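You operate a simulated robot arm through the tools that you are given. There is no shell and no other tool. Be economical: measure what you need, move in short steps, check, and stop when the job is done.

Carry out the task below with a simulated robot arm. There is one attempt and no reset: what you move stays moved.

Task
Shut both toggle clamps, swing the arm to its stop, clamp it, try the plug in the bush.
Fine: the column clamp is freed for the swing; the spindle ends up.

It is judged by the outcome, as a careful person would: the job done as asked, and still so three seconds after it is handed in. It fails if anything else is knocked over, pushed out of place, dropped, spilled or broken.

Robot
A 6-joint arm with a two-finger parallel gripper on a trunk, on a base that drives. Base frame: it is fixed to the floor where the robot stands at the start and does not move with it; the origin is under the middle of the robot, x ahead of it, y to its left, z up. Readings come in mm, degrees, newtons and seconds.
With the tool pointing down near the work surface it reaches from about 260 to 680 mm from the robot's upright axis, wherever it stands. Its first joint turns from -166.0 to 166.0 degrees. Places, roughly: blue toggle clamp [600, -300, 900]; column clamp lever [1400, -1200, 1400]; depth stop dial [600, 0, 1200]; drill bush (4x4x4 cm) [600, -100, 900]; drill head [700, -100, 1400]; head lock lever [600, -200, 1200]; range lever [600, -100, 1500]; red toggle clamp [500, 0, 900]; speed lever [600, 0, 1500]. Payload 4.1 kg.
The TCP is the grasp point between the finger pads, 23 mm short of the fingertips. In the tool frame z runs along the fingers and y along their closing line. Largest opening 94 mm; finger width 38, thickness 10; the body of the gripper, 54 by 96 mm, starts 39 mm behind the TCP.
Orientation is that of the tool frame in the base frame, as a unit quaternion [x, y, z, w]. With the fingers straight down and closing along the base's y, the tool's x points along the base's -x, its y along +y and its z along -z.

Tools
- The arm moves only by the tool move_arm. Its argument "deltas" is a list of rows, each a list of 7 numbers: the turn, a rotation vector about the tool's x, y, z in degrees, then the shift along the tool's x, y, z in m, then the gripper command, from -1 (shut) to 1 (fully open), values between in proportion. In form: [[rx, ry, rz, tx, ty, tz, grip], ...]. A call has 1 to 10 rows; each row shifts and turns the commanded pose from where the row before left it, along the tool's axes as they then stand. Each row takes 0.2 s and may step no farther than 50 mm and 8.6 degrees from the row before; otherwise, or with a gripper value out of range, the whole call is refused. Where a pose cannot be reached the arm comes as near as it can. A force on the tool above 90 N (or 10 N above the force at the start of the call, whichever is more), or a blocked arm, ends the call early, and 0.2 s more pass. The fingers move at their own pace (about 45 mm/s each) and stop on an object; they squeeze with about 30 N. The grip force told is the motor's: it shows also when the fingers shut on nothing. Time passes only in rows, and 0.2 s behind the last, so rows that do not move let the fingers close. The reply holds the time, the measured pose of the TCP, the force on the tool along the base axes, the opening and the grip force, in the units named above and with some noise, with the torque about the TCP (base axes, N m) and any sound that the robot's microphone picked up.
- Cameras (640 x 400 px; columns grow to the right, rows downward): "scene" is now at [29, 148.1, 1352.1]; the picture's right is [-0.20, -0.98, 0.00], its down [-0.31, 0.06, -0.95] and it looks along [0.93, -0.19, -0.32] (base axes); focal length 238 px, centre (320, 200). "wrist" rides on the gripper at [86, 16, -74] in the tool frame; the picture's right is [-0.18, 0.98, 0.00], its down [-0.58, -0.11, -0.81] and it looks along [-0.79, -0.15, 0.59] (tool axes); focal length 243 px, centre (320, 200). There is no depth. A picture from a camera that has moved, and an enlarged one, comes with that camera's place and axes in the base frame and with its lens.
- capture(camera): a new picture of that camera. It takes no simulated time.
- lift_body(by): slides the trunk up (or, below 0, down) by that many mm; the arm and the scene camera ride with it, the base frame stays. It gives what a move gives, with no picture.
- base_move(legs): drives the robot by 1 to 6 legs, each [ahead, turn to the left] in mm and degrees, along the robot's own axes; the way and the turn of a leg run together, so that a leg with both is an arc; at most 1500 mm and 180 degrees a leg. The arm and the cameras ride along, it lands a little off, and it stops where it bumps. It gives what a move gives.
- head_to(pan, tilt): turns the head with the scene camera to pan (to the left, within 155 degrees either way) and tilt (down, from -29 to 69), counted from straight ahead of the robot. It gives what a move gives.
- enlarge(camera, box): a new picture of the part [left, top, right, bottom] of that camera's present view, enlarged. It takes no simulated time.
- hand_in(): hands the job in; it is judged then, once.

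Go step by step. Nothing tells you exact positions but the pictures and the camera data: compare them with the known pose of the tool, close in by small moves and look again before you grip or let go. The budget is 120 turns and 82 pictures, counting those below and the enlarged ones. Unless the task says otherwise, let go and move clear before handing in, and close with one line.

The tools are called after "Request:" as name(argument=value, ...) on one line, values as JSON. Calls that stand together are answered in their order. move_arm: Moves the arm, as the interface text tells. Its arguments: {"type":"object","properties":{"deltas":{"type":"array"}},"required":["deltas"]} The other tools are called the same way: lift_body (by) slides the trunk up or down; base_move (legs) drives the base; head_to (pan, tilt) turns the head that bears the scene camera; capture (camera) takes a picture; enlarge (camera, box) takes an enlarged picture of a part of a camera's view; hand_in () hands the job in.

At the start:

```text
time_s: 0.0
position: [465.3, -132.7, 1000.2]
tcp_rot: [0.0, 1.0, 0.0, -0.001]
ft_force: [0.0, -0.8, 0.0]
moment: [-0.02, 0.0, 0.0]
opening: 94.0
grip_force: 0.0
trunk travel left (down, up): [-275.0, 315.0]
robot x, y, heading: [0.0, -1.2, -0.1]
head pan, tilt: [-11.4, 18.6]
```

scene: 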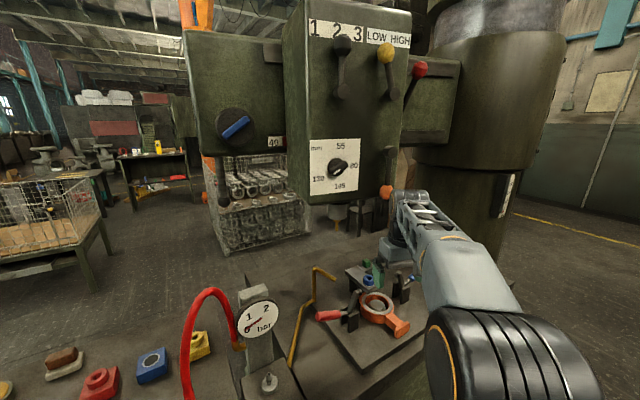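
wrist: 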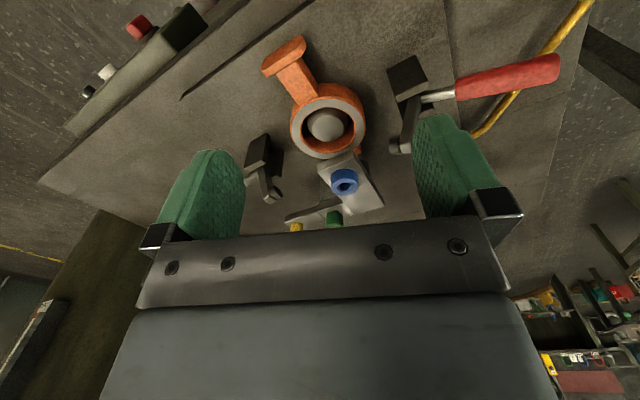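

I see a radial drill: the head with dials and levers in front, the column to the right, and a jig with the toggle clamps and bush on the table. I'll look closer before moving anything.

Request:
enlarge(camera="scene", box=[180, 0, 500, 200])

Request:
enlarge(camera="scene", box=[220, 240, 460, 390])

Request:
enlarge(camera="wrist", box=[160, 20, 600, 250])

```text
2.00 times, centred on (340, 100) of scene
camera zoom: at [29.0, 148.1, 1352.1], right [-0.2, -0.98, 0.0], down [-0.31, 0.06, -0.95], along [0.93, -0.19, -0.32], focal length 476 px, centre (280, 400)
```

zoom: 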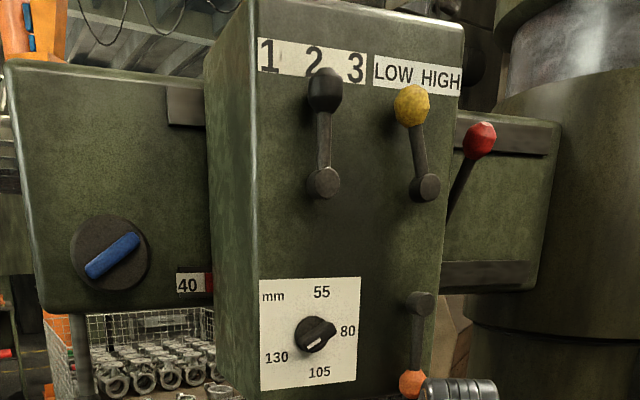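

```text
2.67 times, centred on (340, 315) of scene
camera zoom: at [29.0, 148.1, 1352.1], right [-0.2, -0.98, 0.0], down [-0.31, 0.06, -0.95], along [0.93, -0.19, -0.32], focal length 635 px, centre (267, -107)
```

zoom: 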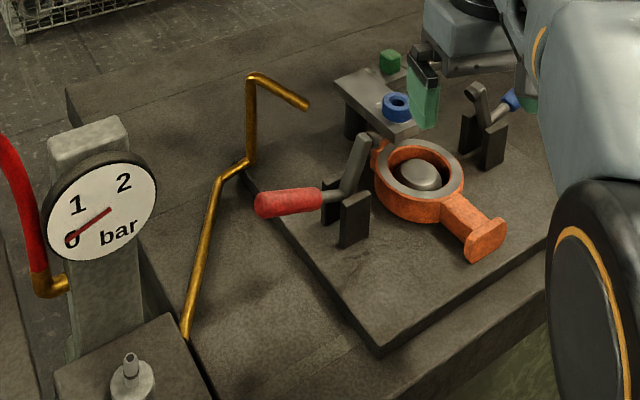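

```text
1.45 times, centred on (380, 135) of wrist
camera zoom: at [379.8, -116.1, 1073.2], right [0.18, 0.98, 0.0], down [0.58, -0.11, 0.81], along [0.79, -0.15, -0.59], focal length 353 px, centre (233, 294)
```

zoom: 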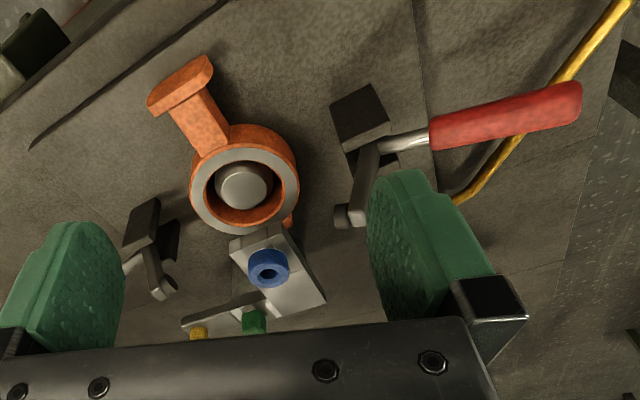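

Next I look around with the head: up at the drill head, and right toward the column.

Request:
head_to(pan=-40, tilt=5)

Request:
capture(camera="scene")

Request:
head_to(pan=-5, tilt=-10)

Request:
capture(camera="scene")

Request:
head_to(pan=40, tilt=35)

Request:
capture(camera="scene")

```text
time_s: 0.9
position: [465.3, -131.5, 999.4]
tcp_rot: [0.0, 1.0, 0.001, 0.001]
ft_force: [-0.4, 1.0, -0.4]
moment: [-0.01, 0.01, -0.03]
opening: 94.1
grip_force: 0.1
trunk travel left (down, up): [-275.0, 315.0]
robot x, y, heading: [-3.4, -0.4, -0.1]
head pan, tilt: [-40.0, 5.0]
```

```text
76 pictures are left
camera scene: at [8.0, 107.4, 1374.2], right [-0.64, -0.77, 0.0], down [-0.07, 0.06, -1.0], along [0.76, -0.64, -0.09], focal length 238 px, centre (320, 200)
```

scene: 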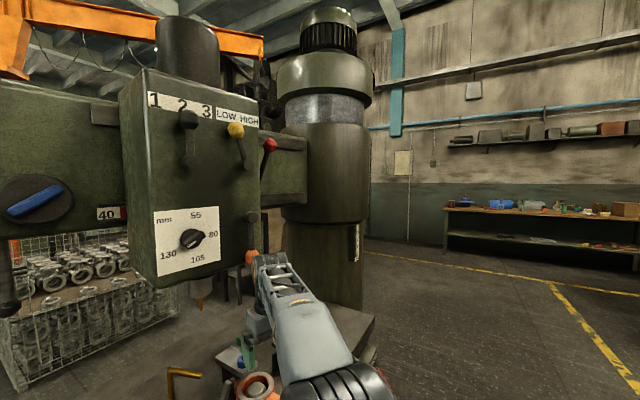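

```text
time_s: 1.9
position: [465.9, -131.9, 999.4]
tcp_rot: [0.0, 1.0, 0.0, 0.0]
ft_force: [0.5, -1.0, 0.4]
moment: [-0.02, 0.0, 0.0]
opening: 94.0
grip_force: 0.1
trunk travel left (down, up): [-275.0, 315.0]
robot x, y, heading: [4.6, -1.7, -0.1]
head pan, tilt: [-5.0, -10.0]
```

```text
75 pictures are left
camera scene: at [21.6, 159.0, 1397.4], right [-0.09, -1.0, 0.0], down [0.17, -0.02, -0.98], along [0.98, -0.09, 0.17], focal length 238 px, centre (320, 200)
```

scene: 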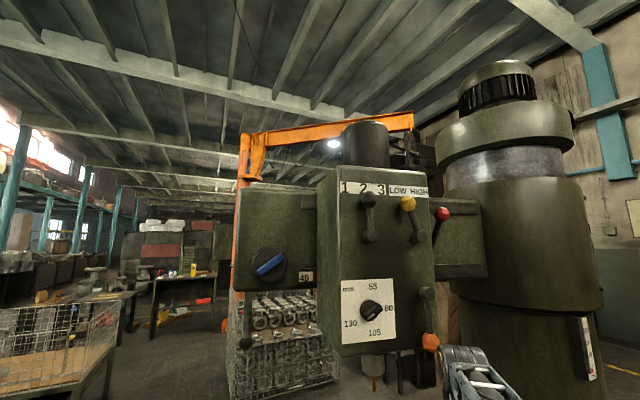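

```text
time_s: 3.1
position: [465.4, -131.3, 1000.2]
tcp_rot: [0.0, 1.0, 0.0, 0.0]
ft_force: [0.6, 0.6, -0.8]
moment: [-0.03, 0.03, -0.05]
opening: 93.9
grip_force: 0.0
trunk travel left (down, up): [-275.0, 315.0]
robot x, y, heading: [-1.5, -0.3, 0.0]
head pan, tilt: [40.0, 35.0]
```

```text
74 pictures are left
camera scene: at [5.1, 223.0, 1326.1], right [0.64, -0.77, 0.0], down [-0.44, -0.37, -0.82], along [0.63, 0.53, -0.57], focal length 238 px, centre (320, 200)
```

scene: 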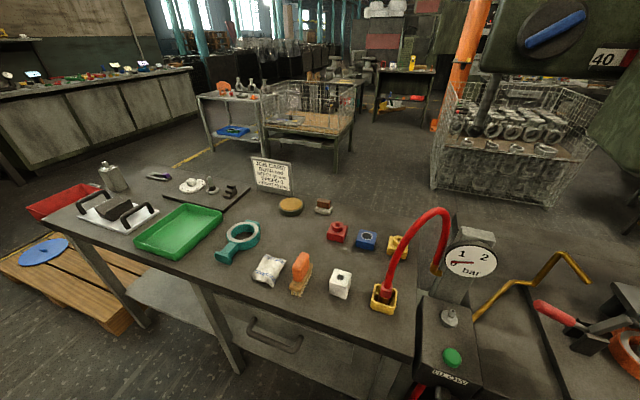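

There is a job card on the table; I'll read it and look closer at the bench and head.

Request:
enlarge(camera="scene", box=[232, 148, 312, 198])

Request:
enlarge(camera="scene", box=[220, 180, 480, 400])

Request:
head_to(pan=-5, tilt=0)

Request:
enlarge(camera="scene", box=[310, 80, 500, 230])

Request:
enlarge(camera="scene", box=[220, 200, 480, 400])

```text
8.00 times, centred on (272, 173) of scene
camera zoom: at [5.1, 223.0, 1326.1], right [0.64, -0.77, 0.0], down [-0.44, -0.37, -0.82], along [0.63, 0.53, -0.57], focal length 1905 px, centre (704, 416)
```

zoom: 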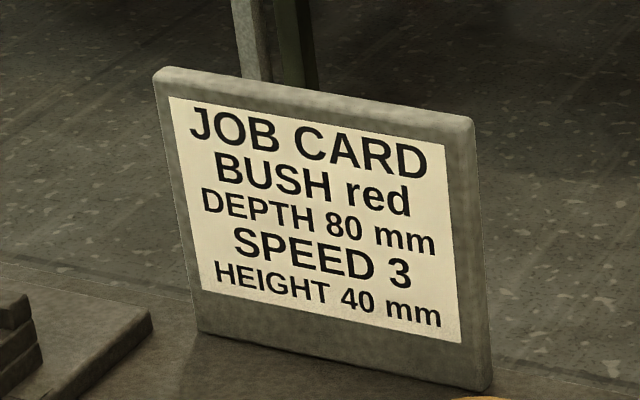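

```text
1.82 times, centred on (350, 290) of scene
camera zoom: at [5.1, 223.0, 1326.1], right [0.64, -0.77, 0.0], down [-0.44, -0.37, -0.82], along [0.63, 0.53, -0.57], focal length 433 px, centre (266, 36)
```

zoom: 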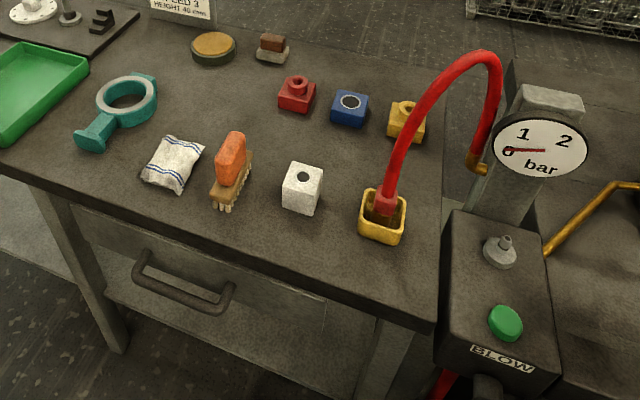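

```text
time_s: 4.2
position: [465.6, -132.3, 1000.0]
tcp_rot: [0.0, 1.0, 0.0, 0.0]
ft_force: [-0.3, -0.2, -0.6]
moment: [0.0, -0.01, 0.04]
opening: 94.0
grip_force: 0.2
trunk travel left (down, up): [-275.0, 315.0]
robot x, y, heading: [0.9, -0.1, 0.1]
head pan, tilt: [-5.0, 0.0]
```

```text
2.67 times, centred on (405, 155) of scene
camera zoom: at [27.3, 158.7, 1382.1], right [-0.09, -1.0, 0.0], down [0.0, 0.0, -1.0], along [1.0, -0.09, 0.0], focal length 635 px, centre (93, 320)
```

zoom: 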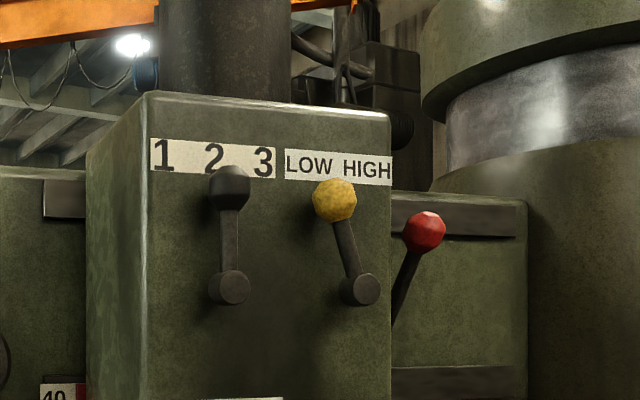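

```text
2.00 times, centred on (350, 300) of scene
camera zoom: at [27.3, 158.7, 1382.1], right [-0.09, -1.0, 0.0], down [0.0, 0.0, -1.0], along [1.0, -0.09, 0.0], focal length 476 px, centre (260, 0)
```

zoom: 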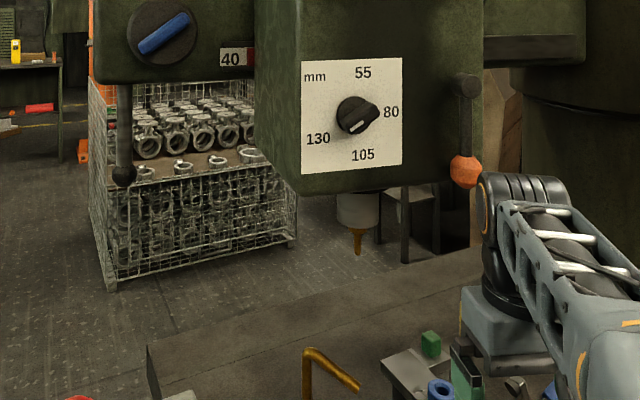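

The job card covers other settings that aren't asked for, so I'll leave those. The red clamp's handle end is at about (510, 55, 868), lying outward, and must swing up and inward. I'll turn the gripper so its fingers straddle that handle, then look.

Request:
move_arm(deltas=[[0, 0, 8.2, 0, 0, 0, 0], [0, 0, 8.2, 0, 0, 0, 0], [0, 0, 8.2, 0, 0, 0, 0], [0, 0, 8.2, 0, 0, 0, 0], [0, 0, 8.2, 0, 0, 0, 0], [0, 0, 8.2, 0, 0, 0, 0], [0, 0, 8.2, 0, 0, 0, 0], [0, 0, 8.2, 0, 0, 0, 0]])

Request:
capture(camera="wrist")

```text
time_s: 6.0
position: [464.5, -132.3, 1001.4]
tcp_rot: [0.543, 0.84, 0.0, 0.0]
ft_force: [0.0, -0.2, -0.4]
moment: [-0.01, -0.02, 0.0]
opening: 47.0
grip_force: 0.1
trunk travel left (down, up): [-275.0, 315.0]
robot x, y, heading: [0.8, 0.8, 0.2]
head pan, tilt: [-5.0, 0.0]
```

```text
69 pictures are left
camera wrist: at [444.9, -47.3, 1073.7], right [0.97, 0.24, 0.0], down [0.14, -0.57, 0.81], along [0.19, -0.78, -0.59], focal length 243 px, centre (320, 200)
```

wrist: 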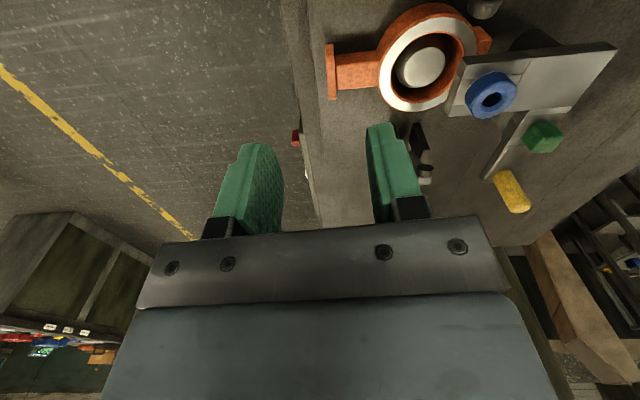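

Request:
move_arm(deltas=[[0, 0, 0, 0.035, 0.029, 0, 0], [0, 0, 0, 0.035, 0.029, 0, 0], [0, 0, 0, 0.035, 0.029, 0, 0], [0, 0, 0, 0.035, 0.029, 0, 0], [0, 0, 0, 0, 0, 0.04, 0]])

Request:
capture(camera="wrist")

Request:
head_to(pan=-8, tilt=35)

Request:
capture(camera="scene")

```text
time_s: 7.2
position: [513.4, 44.0, 956.9]
tcp_rot: [0.541, 0.841, 0.001, 0.0]
ft_force: [0.4, 0.0, 0.2]
moment: [0.0, -0.03, -0.02]
opening: 47.0
grip_force: 0.0
trunk travel left (down, up): [-275.0, 315.0]
robot x, y, heading: [-0.7, 0.9, 0.1]
head pan, tilt: [-5.0, 0.0]
```

```text
68 pictures are left
camera wrist: at [493.6, 129.9, 1030.6], right [0.97, 0.24, 0.0], down [0.14, -0.57, 0.81], along [0.19, -0.78, -0.59], focal length 243 px, centre (320, 200)
```

wrist: 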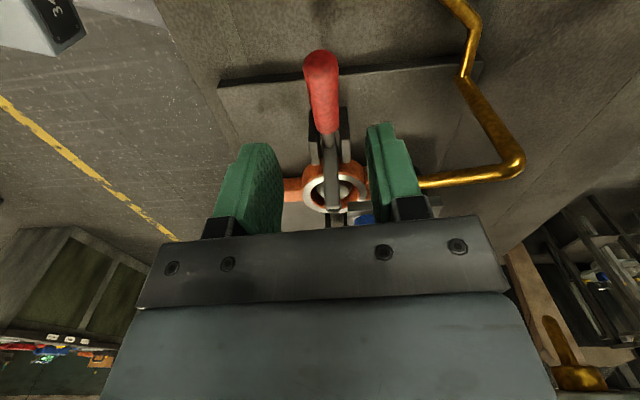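

```text
time_s: 8.2
position: [513.3, 43.2, 957.3]
tcp_rot: [0.542, 0.841, 0.0, 0.0]
ft_force: [-0.5, 0.2, 0.2]
moment: [0.02, -0.01, 0.0]
opening: 47.1
grip_force: 0.2
trunk travel left (down, up): [-275.0, 315.0]
robot x, y, heading: [-3.4, -0.5, 0.2]
head pan, tilt: [-8.0, 35.0]
```

```text
67 pictures are left
camera scene: at [24.8, 154.2, 1326.1], right [-0.14, -0.99, 0.0], down [-0.57, 0.08, -0.82], along [0.81, -0.11, -0.57], focal length 238 px, centre (320, 200)
```

scene: 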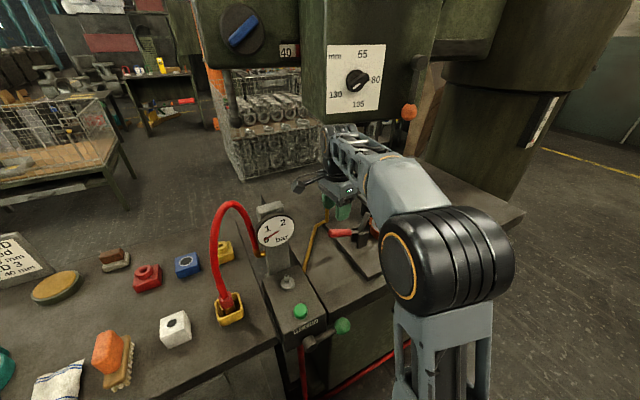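

The fingers straddle the red handle's plane. I go down onto the handle end and grip it.

Request:
move_arm(deltas=[[0, 0, 0, 0, 0, 0.035, 0], [0, 0, 0, 0, 0, 0.035, 0], [0, 0, 0, 0, 0, 0.024, 0], [0, 0, 0, 0, 0, 0, -1], [0, 0, 0, 0, 0, 0, -1], [0, 0, 0, 0, 0, 0, -1], [0, 0, 0, 0, 0, 0, -1]])

Request:
capture(camera="wrist")

```text
time_s: 9.8
position: [515.9, 44.5, 864.5]
tcp_rot: [0.542, 0.84, 0.002, 0.002]
ft_force: [39.0, 14.1, 4.2]
moment: [-0.09, 0.35, -1.22]
opening: 25.1
grip_force: 45.0
trunk travel left (down, up): [-275.0, 315.0]
robot x, y, heading: [1.3, 2.9, -0.0]
head pan, tilt: [-8.0, 35.0]
```

```text
66 pictures are left
camera wrist: at [494.4, 129.8, 938.0], right [0.97, 0.24, 0.01], down [0.14, -0.57, 0.81], along [0.2, -0.78, -0.59], focal length 243 px, centre (320, 200)
```

wrist: 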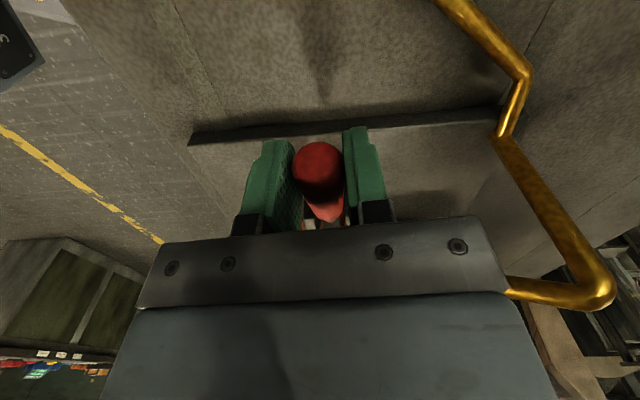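

The handle is gripped, with a sideways load from slight off-centring. I ease that and start the upward arc.

Request:
move_arm(deltas=[[0, 0, 0, 0, 0.003, 0, -1], [0, 0, 0, -0.0025, 0, -0.006, -1], [0, 0, 0, -0.0025, 0, -0.006, -1], [0, 0, 0, -0.003, 0, -0.006, -1]])

```text
time_s: 10.8
position: [518.6, 36.8, 882.5]
tcp_rot: [0.542, 0.84, -0.001, -0.002]
ft_force: [-4.2, 11.3, -16.8]
moment: [1.07, 1.2, -1.45]
opening: 25.5
grip_force: 44.9
trunk travel left (down, up): [-275.0, 315.0]
robot x, y, heading: [1.4, 1.4, -0.0]
head pan, tilt: [-8.0, 35.0]
```

Request:
move_arm(deltas=[[0, 0, 0, -0.0036, 0, -0.0055, -1], [0, 0, 0, -0.004, 0, -0.0053, -1], [0, 0, 0, -0.0043, 0, -0.005, -1], [0, 0, 0, -0.0046, 0, -0.0047, -1], [0, 0, 0, -0.005, 0, -0.0044, -1], [0, 0, 0, -0.0052, 0, -0.004, -1]])

Request:
capture(camera="wrist")

```text
time_s: 12.2
position: [527.4, 12.5, 913.6]
tcp_rot: [0.542, 0.84, 0.0, -0.001]
ft_force: [-23.2, 7.8, -4.3]
moment: [0.79, 1.43, -0.52]
opening: 24.3
grip_force: 44.9
trunk travel left (down, up): [-275.0, 315.0]
robot x, y, heading: [-1.5, -0.6, 0.1]
head pan, tilt: [-8.0, 35.0]
```

```text
65 pictures are left
camera wrist: at [507.3, 98.4, 987.5], right [0.97, 0.24, 0.0], down [0.14, -0.57, 0.81], along [0.19, -0.78, -0.59], focal length 243 px, centre (320, 200)
```

wrist: 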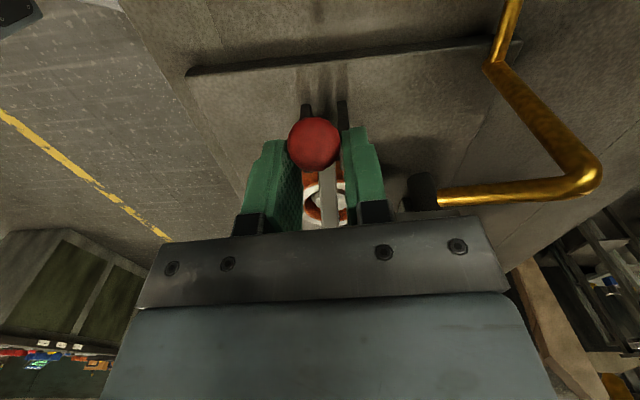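

Request:
move_arm(deltas=[[0, 0, 0, -0.0055, -0.001, -0.0036, -1], [0, 0, 0, -0.0057, -0.001, -0.0033, -1], [0, 0, 0, -0.006, 0, -0.003, -1], [0, 0, 0, -0.006, 0, -0.0024, -1], [0, 0, 0, -0.006, 0, -0.002, -1]])

Request:
capture(camera="wrist")

```text
time_s: 13.4
position: [538.7, -14.7, 929.6]
tcp_rot: [0.542, 0.84, 0.0, -0.001]
ft_force: [-30.4, 5.9, 3.0]
moment: [0.91, 1.02, 0.3]
opening: 22.1
grip_force: 44.9
trunk travel left (down, up): [-275.0, 315.0]
robot x, y, heading: [-1.0, -0.4, -0.1]
head pan, tilt: [-8.0, 35.0]
```

```text
64 pictures are left
camera wrist: at [518.3, 70.4, 1002.6], right [0.97, 0.24, 0.0], down [0.14, -0.57, 0.81], along [0.19, -0.78, -0.59], focal length 243 px, centre (320, 200)
```

wrist: 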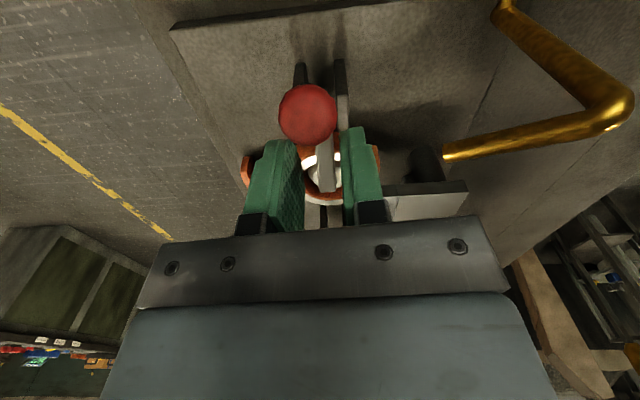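

The handle appears to be lagging behind the pads; I'll open, rise clear, and look.

Request:
move_arm(deltas=[[0, 0, 0, 0, 0, 0, 0], [0, 0, 0, 0, 0, 0, 0], [0, 0, 0, 0, 0, -0.04, 0], [0, 0, 0, 0.02, 0, -0.04, 0], [0, 0, 0, 0.03, 0, -0.02, 0]])

Request:
capture(camera="wrist")

Request:
enlarge(camera="scene", box=[280, 180, 440, 280])

```text
time_s: 14.6
position: [519.4, 27.7, 1028.1]
tcp_rot: [0.542, 0.84, -0.001, 0.0]
ft_force: [-0.3, -0.6, 0.3]
moment: [-0.02, -0.01, 0.01]
opening: 47.2
grip_force: 0.0
trunk travel left (down, up): [-275.0, 315.0]
robot x, y, heading: [0.2, 2.2, -0.0]
head pan, tilt: [-8.0, 35.0]
```

```text
63 pictures are left
camera wrist: at [499.0, 113.6, 1101.3], right [0.97, 0.24, 0.0], down [0.14, -0.57, 0.81], along [0.19, -0.78, -0.59], focal length 243 px, centre (320, 200)
```

wrist: 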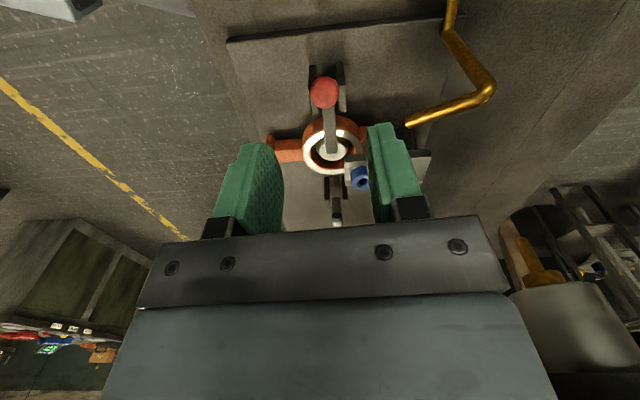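

```text
4.00 times, centred on (360, 230) of scene
camera zoom: at [24.8, 154.3, 1326.0], right [-0.14, -0.99, 0.0], down [-0.57, 0.08, -0.82], along [0.81, -0.11, -0.57], focal length 952 px, centre (160, 80)
```

zoom: 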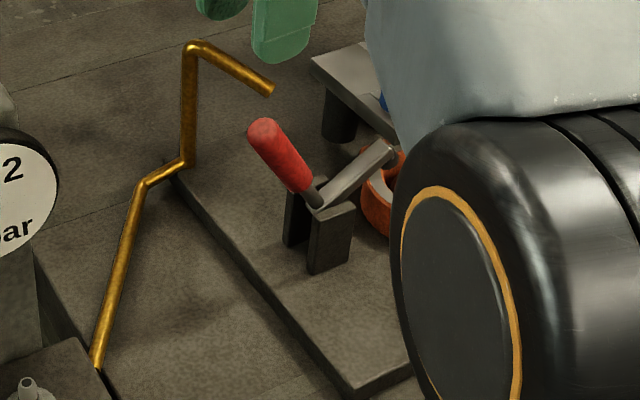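

The arm tip is still about 25 mm high with the handle at about 55°. I'll push it home with shut fingers from outside, keeping clear of the gauge.

Request:
move_arm(deltas=[[0, 0, 0, 0.025, 0.001, 0, -1], [0, 0, 0, 0, 0, 0, -1], [0, 0, 0, 0, 0, 0.04, -1], [0, 0, 0, 0, 0, 0.04, -1], [0, 0, 0, 0, 0, 0.026, -1]])

Request:
capture(camera="wrist")

Request:
enlarge(camera="scene", box=[240, 160, 440, 285])

```text
time_s: 15.8
position: [512.5, 57.4, 920.4]
tcp_rot: [0.542, 0.84, 0.001, 0.0]
ft_force: [0.2, 0.1, 1.1]
moment: [0.03, -0.01, 0.0]
opening: 0.0
grip_force: 30.0
trunk travel left (down, up): [-275.0, 315.0]
robot x, y, heading: [1.7, 1.0, -0.2]
head pan, tilt: [-8.0, 35.0]
```

```text
61 pictures are left
camera wrist: at [490.3, 143.2, 992.8], right [0.97, 0.24, 0.0], down [0.14, -0.57, 0.81], along [0.19, -0.78, -0.59], focal length 243 px, centre (320, 200)
```

wrist: 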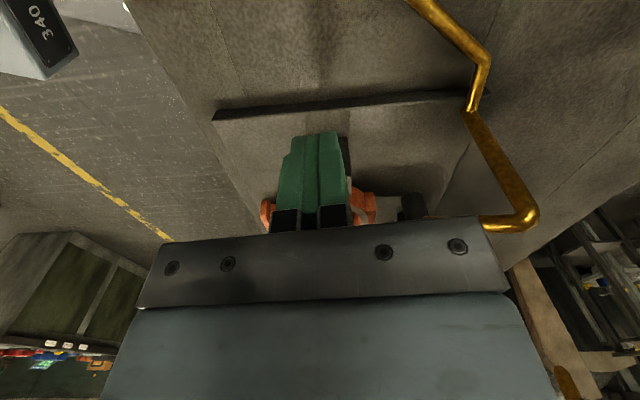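

```text
3.20 times, centred on (340, 222) of scene
camera zoom: at [24.8, 154.5, 1326.0], right [-0.14, -0.99, 0.0], down [-0.57, 0.08, -0.82], along [0.81, -0.11, -0.57], focal length 762 px, centre (256, 128)
```

zoom: 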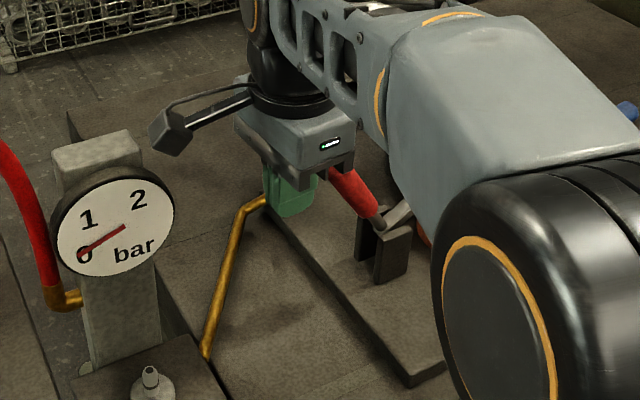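

Request:
move_arm(deltas=[[0, 0, 0, -0.008, 0, 0, -1], [0, 0, 0, -0.008, 0, 0, -1], [0, 0, 0, -0.006, 0, 0, -1], [0, 0, 0, -0.006, 0, 0, -1], [0, 0, 0, -0.006, 0, 0, -1], [0, 0, 0, -0.006, 0, -0.002, -1]])

Request:
enlarge(camera="scene", box=[240, 160, 440, 285])

```text
time_s: 17.2
position: [527.7, 16.8, 921.3]
tcp_rot: [0.542, 0.84, -0.001, 0.0]
ft_force: [-4.9, 3.9, -1.9]
moment: [-0.02, -0.03, -0.09]
opening: 0.1
grip_force: 30.0
trunk travel left (down, up): [-275.0, 315.0]
robot x, y, heading: [1.5, 2.6, -0.2]
head pan, tilt: [-8.0, 35.0]
```

```text
3.20 times, centred on (340, 222) of scene
camera zoom: at [24.6, 154.9, 1325.7], right [-0.14, -0.99, 0.0], down [-0.57, 0.08, -0.82], along [0.81, -0.12, -0.57], focal length 762 px, centre (256, 128)
```

zoom: 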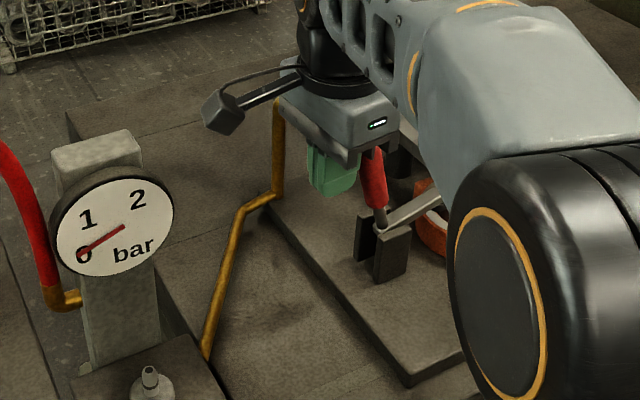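

Request:
move_arm(deltas=[[0, 0, 0, -0.005, 0, -0.003, -1], [0, 0, 0, -0.005, 0, -0.003, -1], [0, 0, 0, -0.005, 0, -0.003, -1], [0, 0, 0, -0.005, 0, -0.002, -1], [0, 0, 0, -0.005, 0, -0.001, -1]])

Request:
enlarge(camera="scene", box=[240, 160, 440, 285])

```text
time_s: 18.4
position: [537.8, -4.9, 936.7]
tcp_rot: [0.542, 0.84, 0.0, 0.001]
ft_force: [-0.8, 4.5, 2.4]
moment: [-0.03, -0.04, 0.03]
opening: 0.0
grip_force: 29.6
trunk travel left (down, up): [-275.0, 315.0]
robot x, y, heading: [-0.5, 2.3, 0.1]
head pan, tilt: [-8.0, 35.0]
```

```text
3.20 times, centred on (340, 222) of scene
camera zoom: at [24.6, 155.3, 1326.1], right [-0.14, -0.99, 0.0], down [-0.57, 0.08, -0.82], along [0.81, -0.11, -0.57], focal length 762 px, centre (256, 128)
```

zoom: 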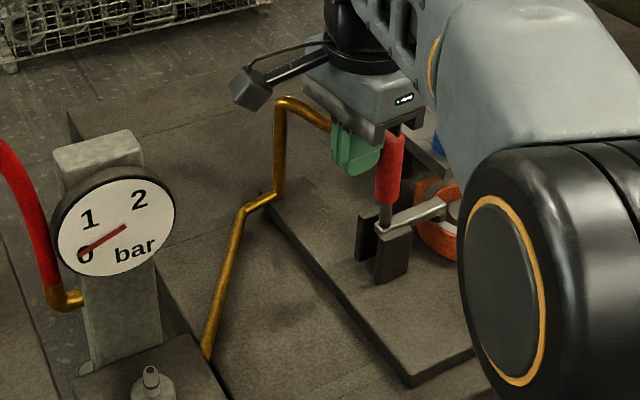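

Request:
move_arm(deltas=[[0, 0, 0, -0.004, 0, -0.001, -1], [0, 0, 0, -0.004, 0, 0, -1], [0, 0, 0, -0.004, 0, 0, -1], [0, 0, 0, -0.004, 0, 0, -1]])

Request:
enlarge(camera="scene", box=[240, 160, 440, 285])

```text
time_s: 19.4
position: [540.0, -10.2, 936.8]
tcp_rot: [0.54, 0.841, 0.0, -0.003]
ft_force: [-41.7, 41.3, -4.5]
moment: [0.12, 0.05, -0.78]
opening: 0.2
grip_force: 30.0
trunk travel left (down, up): [-275.0, 315.0]
robot x, y, heading: [3.0, 2.2, 0.2]
head pan, tilt: [-8.0, 35.0]
```

```text
3.20 times, centred on (340, 222) of scene
camera zoom: at [19.2, 159.7, 1325.4], right [-0.13, -0.99, 0.0], down [-0.57, 0.07, -0.82], along [0.81, -0.11, -0.57], focal length 762 px, centre (256, 128)
```

zoom: 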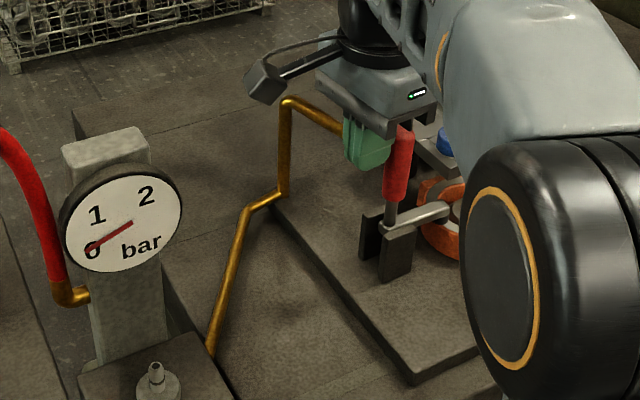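

The push hit the stop at 58 N, so the red clamp should be shut. I back off and rise, then go round to view both clamps.

Request:
move_arm(deltas=[[0, 0, 0, 0.02, 0, 0, -1], [0, 0, 0, 0.01, 0, -0.04, -1], [0, 0, 0, 0, 0, -0.04, -1], [0, 0, 0, 0, -0.045, 0, -1], [0, 0, 0, 0, -0.04, 0, -1], [0, 0, 0, -0.045, 0, 0, -1], [0, 0, 0, -0.045, 0, 0, -1]])

Request:
capture(camera="wrist")

Request:
enlarge(camera="scene", box=[280, 160, 480, 285])

```text
time_s: 21.0
position: [493.3, -110.1, 1017.9]
tcp_rot: [0.542, 0.84, 0.0, 0.0]
ft_force: [0.0, -0.1, 0.1]
moment: [0.02, -0.03, -0.02]
opening: 0.0
grip_force: 29.9
trunk travel left (down, up): [-275.0, 315.0]
robot x, y, heading: [-1.5, 0.7, -0.0]
head pan, tilt: [-8.0, 35.0]
```

```text
56 pictures are left
camera wrist: at [472.7, -24.7, 1091.0], right [0.97, 0.24, 0.0], down [0.14, -0.57, 0.81], along [0.19, -0.78, -0.59], focal length 243 px, centre (320, 200)
```

wrist: 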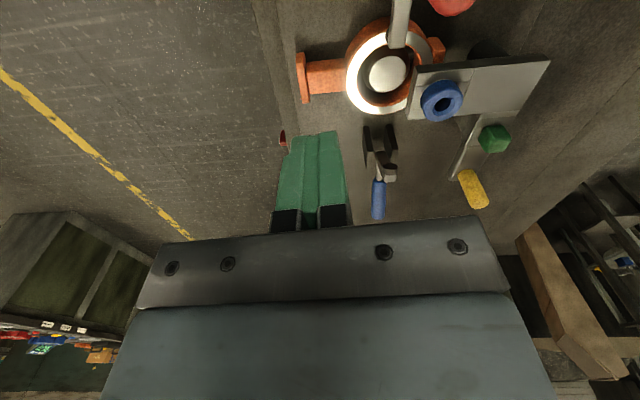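

```text
3.20 times, centred on (380, 222) of scene
camera zoom: at [24.7, 154.9, 1326.0], right [-0.14, -0.99, 0.0], down [-0.57, 0.08, -0.82], along [0.81, -0.11, -0.57], focal length 762 px, centre (128, 128)
```

zoom: 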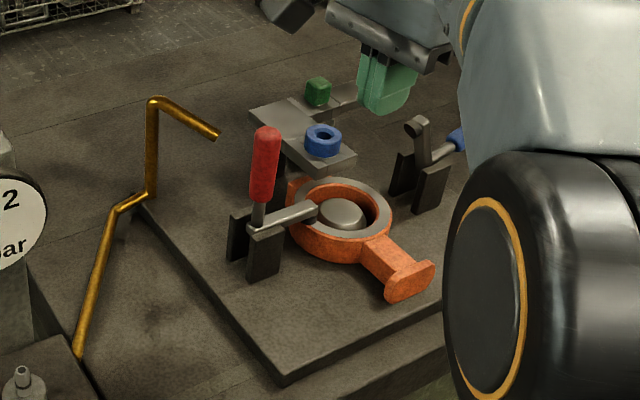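

Red is shut: its arm lies level over the ring. Now a closer look at the blue clamp.

Request:
enlarge(camera="wrist", box=[330, 100, 490, 230])

```text
3.08 times, centred on (410, 165) of wrist
camera zoom: at [472.7, -24.7, 1091.0], right [0.97, 0.24, 0.0], down [0.14, -0.57, 0.81], along [0.19, -0.78, -0.59], focal length 746 px, centre (43, 308)
```

zoom: 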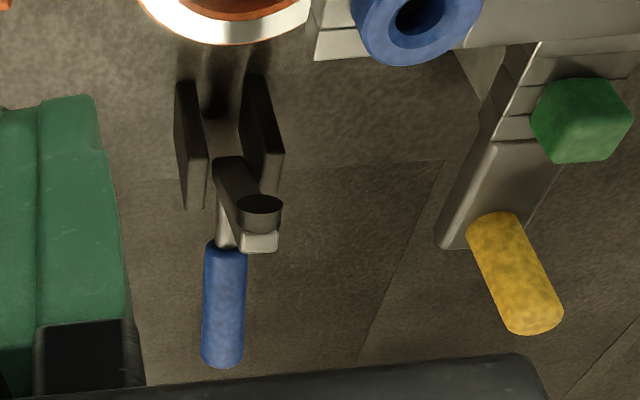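

The blue handle end is at about (654, -343, 868), out of reach from here. I'll tuck the arm in and shift the base about 300 mm to the right.

Request:
move_arm(deltas=[[0, 0, 0, 0.037, -0.028, -0.01, -1], [0, 0, 0, 0.037, -0.028, -0.01, -1], [0, 0, 0, 0.037, -0.028, -0.01, -1], [0, 0, 0, 0.037, -0.028, -0.01, -1]])

Request:
base_move(legs=[[0, -90], [300, 0], [0, 90]])

Request:
head_to(pan=0, tilt=20)

Request:
capture(camera="scene")

```text
time_s: 22.0
position: [329.9, -21.0, 1057.7]
tcp_rot: [0.541, 0.841, 0.0, 0.0]
ft_force: [-0.7, 0.3, -0.7]
moment: [0.01, 0.04, 0.0]
opening: 0.0
grip_force: 30.4
trunk travel left (down, up): [-275.0, 315.0]
robot x, y, heading: [-2.5, 1.2, 0.2]
head pan, tilt: [-8.0, 35.0]
```

```text
time_s: 31.6
position: [340.9, -302.2, 1057.7]
tcp_rot: [0.525, 0.851, 0.0, 0.0]
ft_force: [-0.3, 0.3, 0.4]
moment: [-0.02, 0.02, 0.01]
opening: 0.1
grip_force: 30.5
trunk travel left (down, up): [-275.0, 315.0]
robot x, y, heading: [15.1, -299.0, 2.3]
head pan, tilt: [-8.0, 35.0]
```

```text
time_s: 32.4
position: [341.8, -302.5, 1056.3]
tcp_rot: [0.525, 0.851, 0.001, 0.0]
ft_force: [1.2, 0.6, 0.3]
moment: [0.02, -0.04, 0.0]
opening: 0.2
grip_force: 29.9
trunk travel left (down, up): [-275.0, 315.0]
robot x, y, heading: [10.1, -297.8, 2.2]
head pan, tilt: [0.0, 20.0]
```

```text
53 pictures are left
camera scene: at [35.4, -130.6, 1349.8], right [0.04, -1.0, 0.0], down [-0.34, -0.01, -0.94], along [0.94, 0.04, -0.34], focal length 238 px, centre (320, 200)
```

scene: 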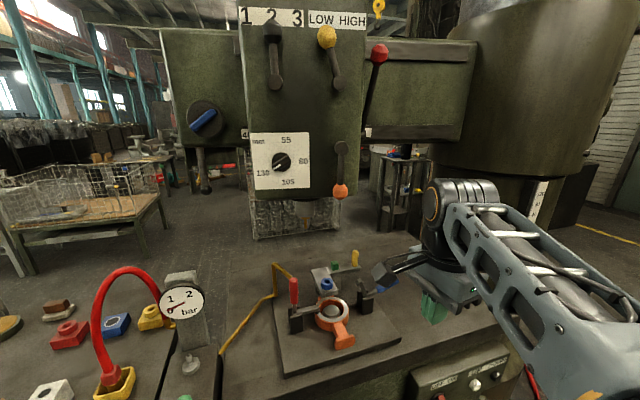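

Clear view now: the arm runs behind the head to the column at right. I line up over the blue handle.

Request:
move_arm(deltas=[[0, 0, 7.4, 0, 0, 0, -0.2], [0, 0, 0, -0.0186, 0.0403, 0.01, 0], [0, 0, 0, -0.0186, 0.0403, 0.01, 0], [0, 0, 0, -0.0186, 0.0403, 0.01, 0], [0, 0, 0, -0.0186, 0.0403, 0.01, 0], [0, 0, 0, -0.0186, 0.0403, 0.01, 0], [0, 0, 0, -0.0186, 0.0403, 0.01, 0], [0, 0, 0, -0.0186, 0.0403, 0.01, 0]])

Request:
capture(camera="wrist")

Request:
enlarge(camera="scene", box=[260, 230, 460, 380])

```text
time_s: 34.2
position: [636.0, -330.3, 979.7]
tcp_rot: [0.579, 0.815, 0.001, 0.0]
ft_force: [-0.2, 0.4, -0.4]
moment: [0.02, -0.04, 0.01]
opening: 47.1
grip_force: 0.1
out of reach, approached as far as the arm can: row 8
trunk travel left (down, up): [-275.0, 315.0]
robot x, y, heading: [11.9, -297.5, 2.3]
head pan, tilt: [0.0, 20.0]
```

```text
52 pictures are left
camera wrist: at [622.9, -243.7, 1052.9], right [0.99, 0.15, 0.0], down [0.09, -0.58, 0.81], along [0.12, -0.8, -0.59], focal length 243 px, centre (320, 200)
```

wrist: 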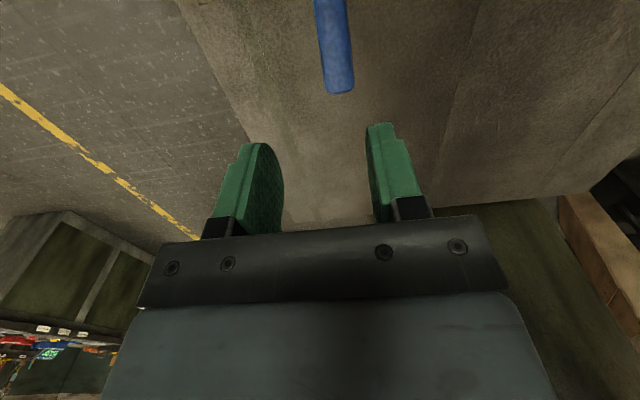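

```text
2.67 times, centred on (360, 305) of scene
camera zoom: at [34.8, -130.6, 1349.9], right [0.04, -1.0, 0.0], down [-0.34, -0.01, -0.94], along [0.94, 0.04, -0.34], focal length 635 px, centre (213, -80)
```

zoom: 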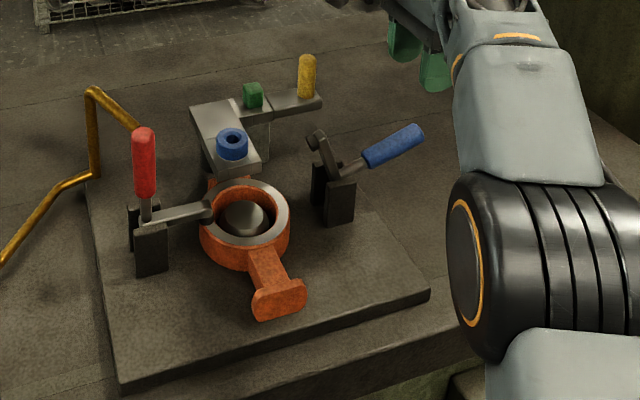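

The handle end is confirmed at (654, -344, 868), just past reach. I pull the tool back a bit and drive ahead slightly.

Request:
move_arm(deltas=[[0, 0, 0, 0.016, -0.046, 0, 0], [0, 0, 0, 0.005, -0.015, 0, 0]])

Request:
base_move(legs=[[80, 0]])

```text
time_s: 34.8
position: [569.1, -332.4, 981.1]
tcp_rot: [0.58, 0.815, 0.001, 0.0]
ft_force: [-1.0, 0.8, -0.6]
moment: [0.0, 0.01, -0.02]
opening: 46.9
grip_force: 0.0
trunk travel left (down, up): [-275.0, 315.0]
robot x, y, heading: [12.2, -300.1, 2.2]
head pan, tilt: [0.0, 20.0]
```

```text
time_s: 35.8
position: [648.7, -330.0, 980.5]
tcp_rot: [0.58, 0.815, 0.0, 0.0]
ft_force: [-0.8, 0.1, 0.4]
moment: [0.03, -0.01, -0.01]
opening: 47.0
grip_force: 0.1
trunk travel left (down, up): [-275.0, 315.0]
robot x, y, heading: [90.6, -295.1, 2.0]
head pan, tilt: [0.0, 20.0]
```

Request:
move_arm(deltas=[[0, 0, 0, -0.0034, 0.0007, 0.036, 0], [0, 0, 0, 0, 0, 0.04, 0], [0, 0, 0, 0, 0, 0.04, 0]])

Request:
capture(camera="wrist")

```text
time_s: 36.6
position: [649.7, -332.2, 864.3]
tcp_rot: [0.58, 0.815, 0.0, 0.001]
ft_force: [0.0, -0.9, 0.2]
moment: [0.05, -0.05, 0.01]
opening: 47.2
grip_force: 0.1
trunk travel left (down, up): [-275.0, 315.0]
robot x, y, heading: [88.8, -295.6, 2.0]
head pan, tilt: [0.0, 20.0]
```

```text
50 pictures are left
camera wrist: at [637.7, -244.6, 937.9], right [0.99, 0.15, 0.0], down [0.09, -0.58, 0.81], along [0.12, -0.8, -0.59], focal length 243 px, centre (320, 200)
```

wrist: 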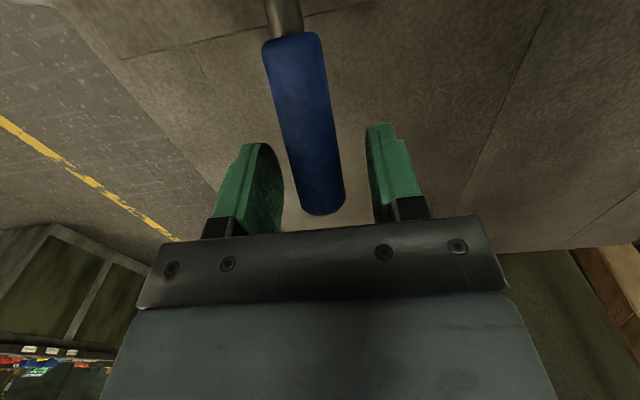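

Handle is between the pads. Grip it and swing it up and inward (inward is now +x of the tool).

Request:
move_arm(deltas=[[0, 0, 0, 0, 0, 0, -1], [0, 0, 0, 0, 0, 0, -1], [0, 0, 0, 0, 0, 0, -1], [0, 0, 0, 0.0025, 0, -0.006, -1], [0, 0, 0, 0.0025, 0, -0.006, -1], [0, 0, 0, 0.003, 0, -0.006, -1]])

```text
time_s: 38.0
position: [646.3, -325.7, 883.3]
tcp_rot: [0.58, 0.814, -0.001, -0.002]
ft_force: [-18.6, -5.2, -19.7]
moment: [-1.03, -0.29, 0.0]
opening: 23.4
grip_force: 45.0
trunk travel left (down, up): [-275.0, 315.0]
robot x, y, heading: [92.5, -294.2, 1.6]
head pan, tilt: [0.0, 20.0]
```

Request:
move_arm(deltas=[[0, 0, 0, 0.0036, 0, -0.0055, -1], [0, 0, 0, 0.004, 0, -0.0053, -1], [0, 0, 0, 0.0043, 0, -0.005, -1], [0, 0, 0, 0.0046, 0, -0.0047, -1], [0, 0, 0, 0.005, 0, -0.0044, -1], [0, 0, 0, 0.0052, 0, -0.004, -1], [0, 0, 0, 0.0052, 0, -0.0035, -1]])

Request:
capture(camera="wrist")

Request:
enlarge(camera="scene", box=[260, 230, 460, 380])

```text
time_s: 39.6
position: [636.2, -298.2, 916.7]
tcp_rot: [0.58, 0.815, 0.001, 0.003]
ft_force: [0.0, -23.6, 5.0]
moment: [-1.34, -0.19, 0.01]
opening: 23.6
grip_force: 45.3
trunk travel left (down, up): [-275.0, 315.0]
robot x, y, heading: [89.1, -292.8, 2.0]
head pan, tilt: [0.0, 20.0]
```

```text
49 pictures are left
camera wrist: at [624.5, -210.2, 989.9], right [0.99, 0.15, 0.0], down [0.08, -0.58, 0.81], along [0.12, -0.8, -0.59], focal length 243 px, centre (320, 200)
```

wrist: 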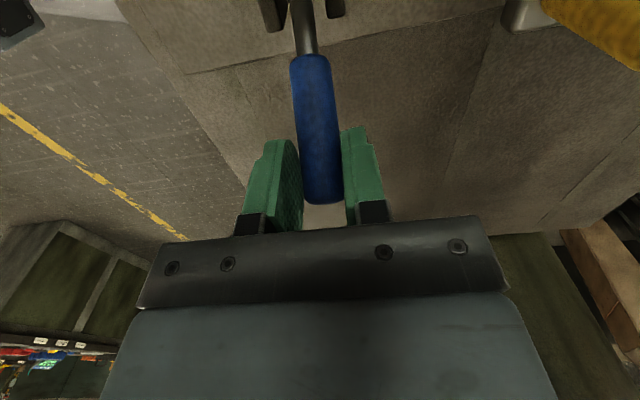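

```text
2.67 times, centred on (360, 305) of scene
camera zoom: at [115.0, -130.3, 1350.4], right [0.04, -1.0, 0.0], down [-0.34, -0.01, -0.94], along [0.94, 0.03, -0.34], focal length 635 px, centre (213, -80)
```

zoom: 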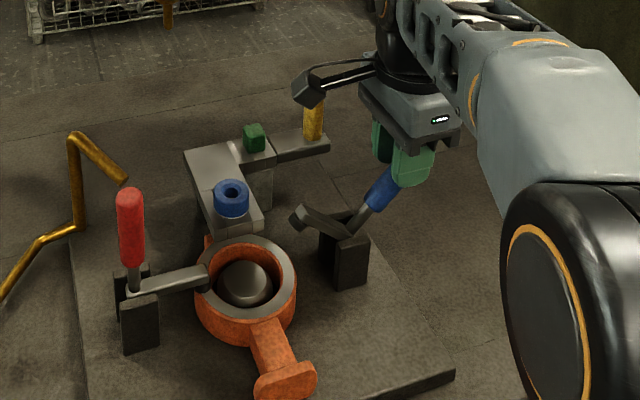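

Handle is at about 50°. As before: release, rise, step outward, shut the fingers and push it home.

Request:
move_arm(deltas=[[0, 0, 0, 0, 0, 0, 0], [0, 0, 0, 0, 0, 0, 0], [0, 0, 0, 0, 0, -0.04, 0], [0, 0, 0, 0, 0, -0.04, -1], [0, 0, 0, -0.026, 0, 0, -1], [0, 0, 0, -0.026, 0, 0, -1], [0, 0, 0, 0, 0, 0.04, -1], [0, 0, 0, 0, 0, 0.034, -1]])

Request:
enlarge(camera="scene", box=[260, 230, 460, 380])

Request:
capture(camera="wrist")

```text
time_s: 41.4
position: [653.8, -344.1, 922.4]
tcp_rot: [0.58, 0.815, 0.0, 0.0]
ft_force: [-0.2, -0.6, -0.1]
moment: [-0.01, 0.0, -0.01]
opening: 0.0
grip_force: 29.4
trunk travel left (down, up): [-275.0, 315.0]
robot x, y, heading: [90.7, -293.6, 2.0]
head pan, tilt: [0.0, 20.0]
```

```text
2.67 times, centred on (360, 305) of scene
camera zoom: at [115.1, -127.8, 1349.9], right [0.04, -1.0, 0.0], down [-0.34, -0.01, -0.94], along [0.94, 0.03, -0.34], focal length 635 px, centre (213, -80)
```

zoom: 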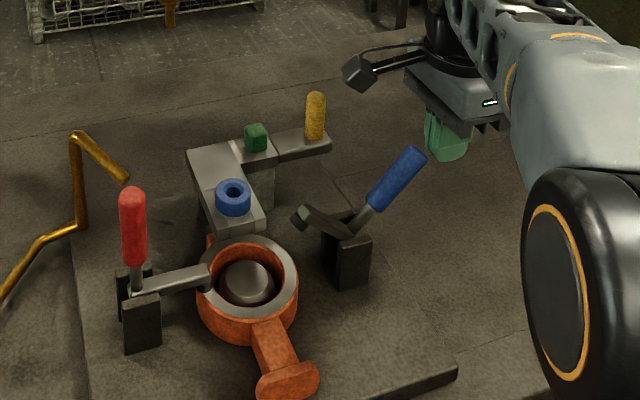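

```text
46 pictures are left
camera wrist: at [642.6, -258.0, 995.9], right [0.99, 0.15, 0.0], down [0.09, -0.58, 0.81], along [0.12, -0.8, -0.59], focal length 243 px, centre (320, 200)
```

wrist: 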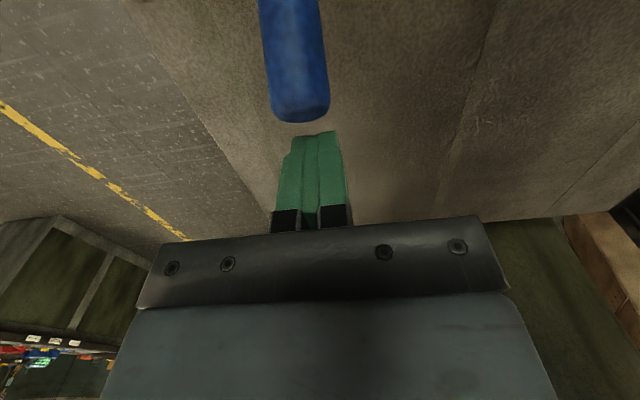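

Request:
move_arm(deltas=[[0, 0, 0, 0.008, 0, 0, -1], [0, 0, 0, 0.008, 0, 0, -1], [0, 0, 0, 0.007, 0, 0, -1], [0, 0, 0, 0.007, 0, -0.001, -1], [0, 0, 0, 0.006, 0, -0.002, -1], [0, 0, 0, 0.006, 0, -0.003, -1], [0, 0, 0, 0.005, 0, -0.003, -1], [0, 0, 0, 0.005, 0, -0.002, -1], [0, 0, 0, 0.004, 0, -0.002, -1], [0, 0, 0, 0.004, 0, -0.001, -1]])

Request:
enlarge(camera="scene", box=[260, 230, 460, 380])

```text
time_s: 43.6
position: [633.6, -289.3, 936.5]
tcp_rot: [0.579, 0.815, 0.0, -0.001]
ft_force: [-0.6, -4.6, -2.5]
moment: [-0.05, 0.01, 0.06]
opening: 0.0
grip_force: 30.1
trunk travel left (down, up): [-275.0, 315.0]
robot x, y, heading: [92.0, -294.5, 2.4]
head pan, tilt: [0.0, 20.0]
```

```text
2.67 times, centred on (360, 305) of scene
camera zoom: at [115.3, -128.5, 1350.0], right [0.04, -1.0, 0.0], down [-0.34, -0.01, -0.94], along [0.94, 0.03, -0.34], focal length 635 px, centre (213, -80)
```

zoom: 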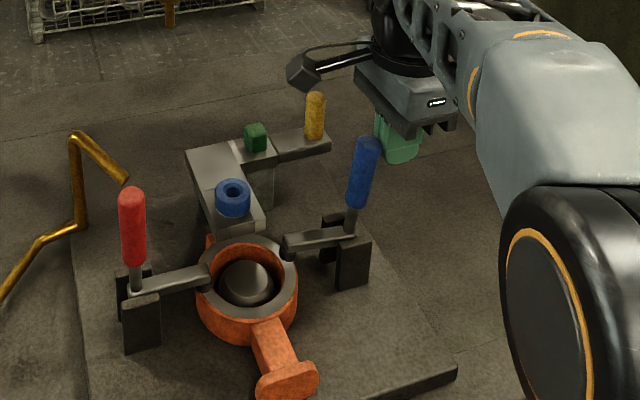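

Request:
move_arm(deltas=[[0, 0, 0, 0.004, 0, -0.001, -1], [0, 0, 0, 0.004, 0, 0, -1], [0, 0, 0, 0.004, 0, 0, -1], [0, 0, 0, 0.004, 0, 0, -1], [0, 0, 0, 0.004, 0, 0, -1]])

```text
time_s: 44.8
position: [628.4, -273.5, 936.4]
tcp_rot: [0.581, 0.814, 0.0, 0.002]
ft_force: [8.4, -29.1, 10.0]
moment: [0.17, 0.09, 0.02]
opening: 0.0
grip_force: 29.9
trunk travel left (down, up): [-275.0, 315.0]
robot x, y, heading: [94.9, -293.6, 1.9]
head pan, tilt: [0.0, 20.0]
```

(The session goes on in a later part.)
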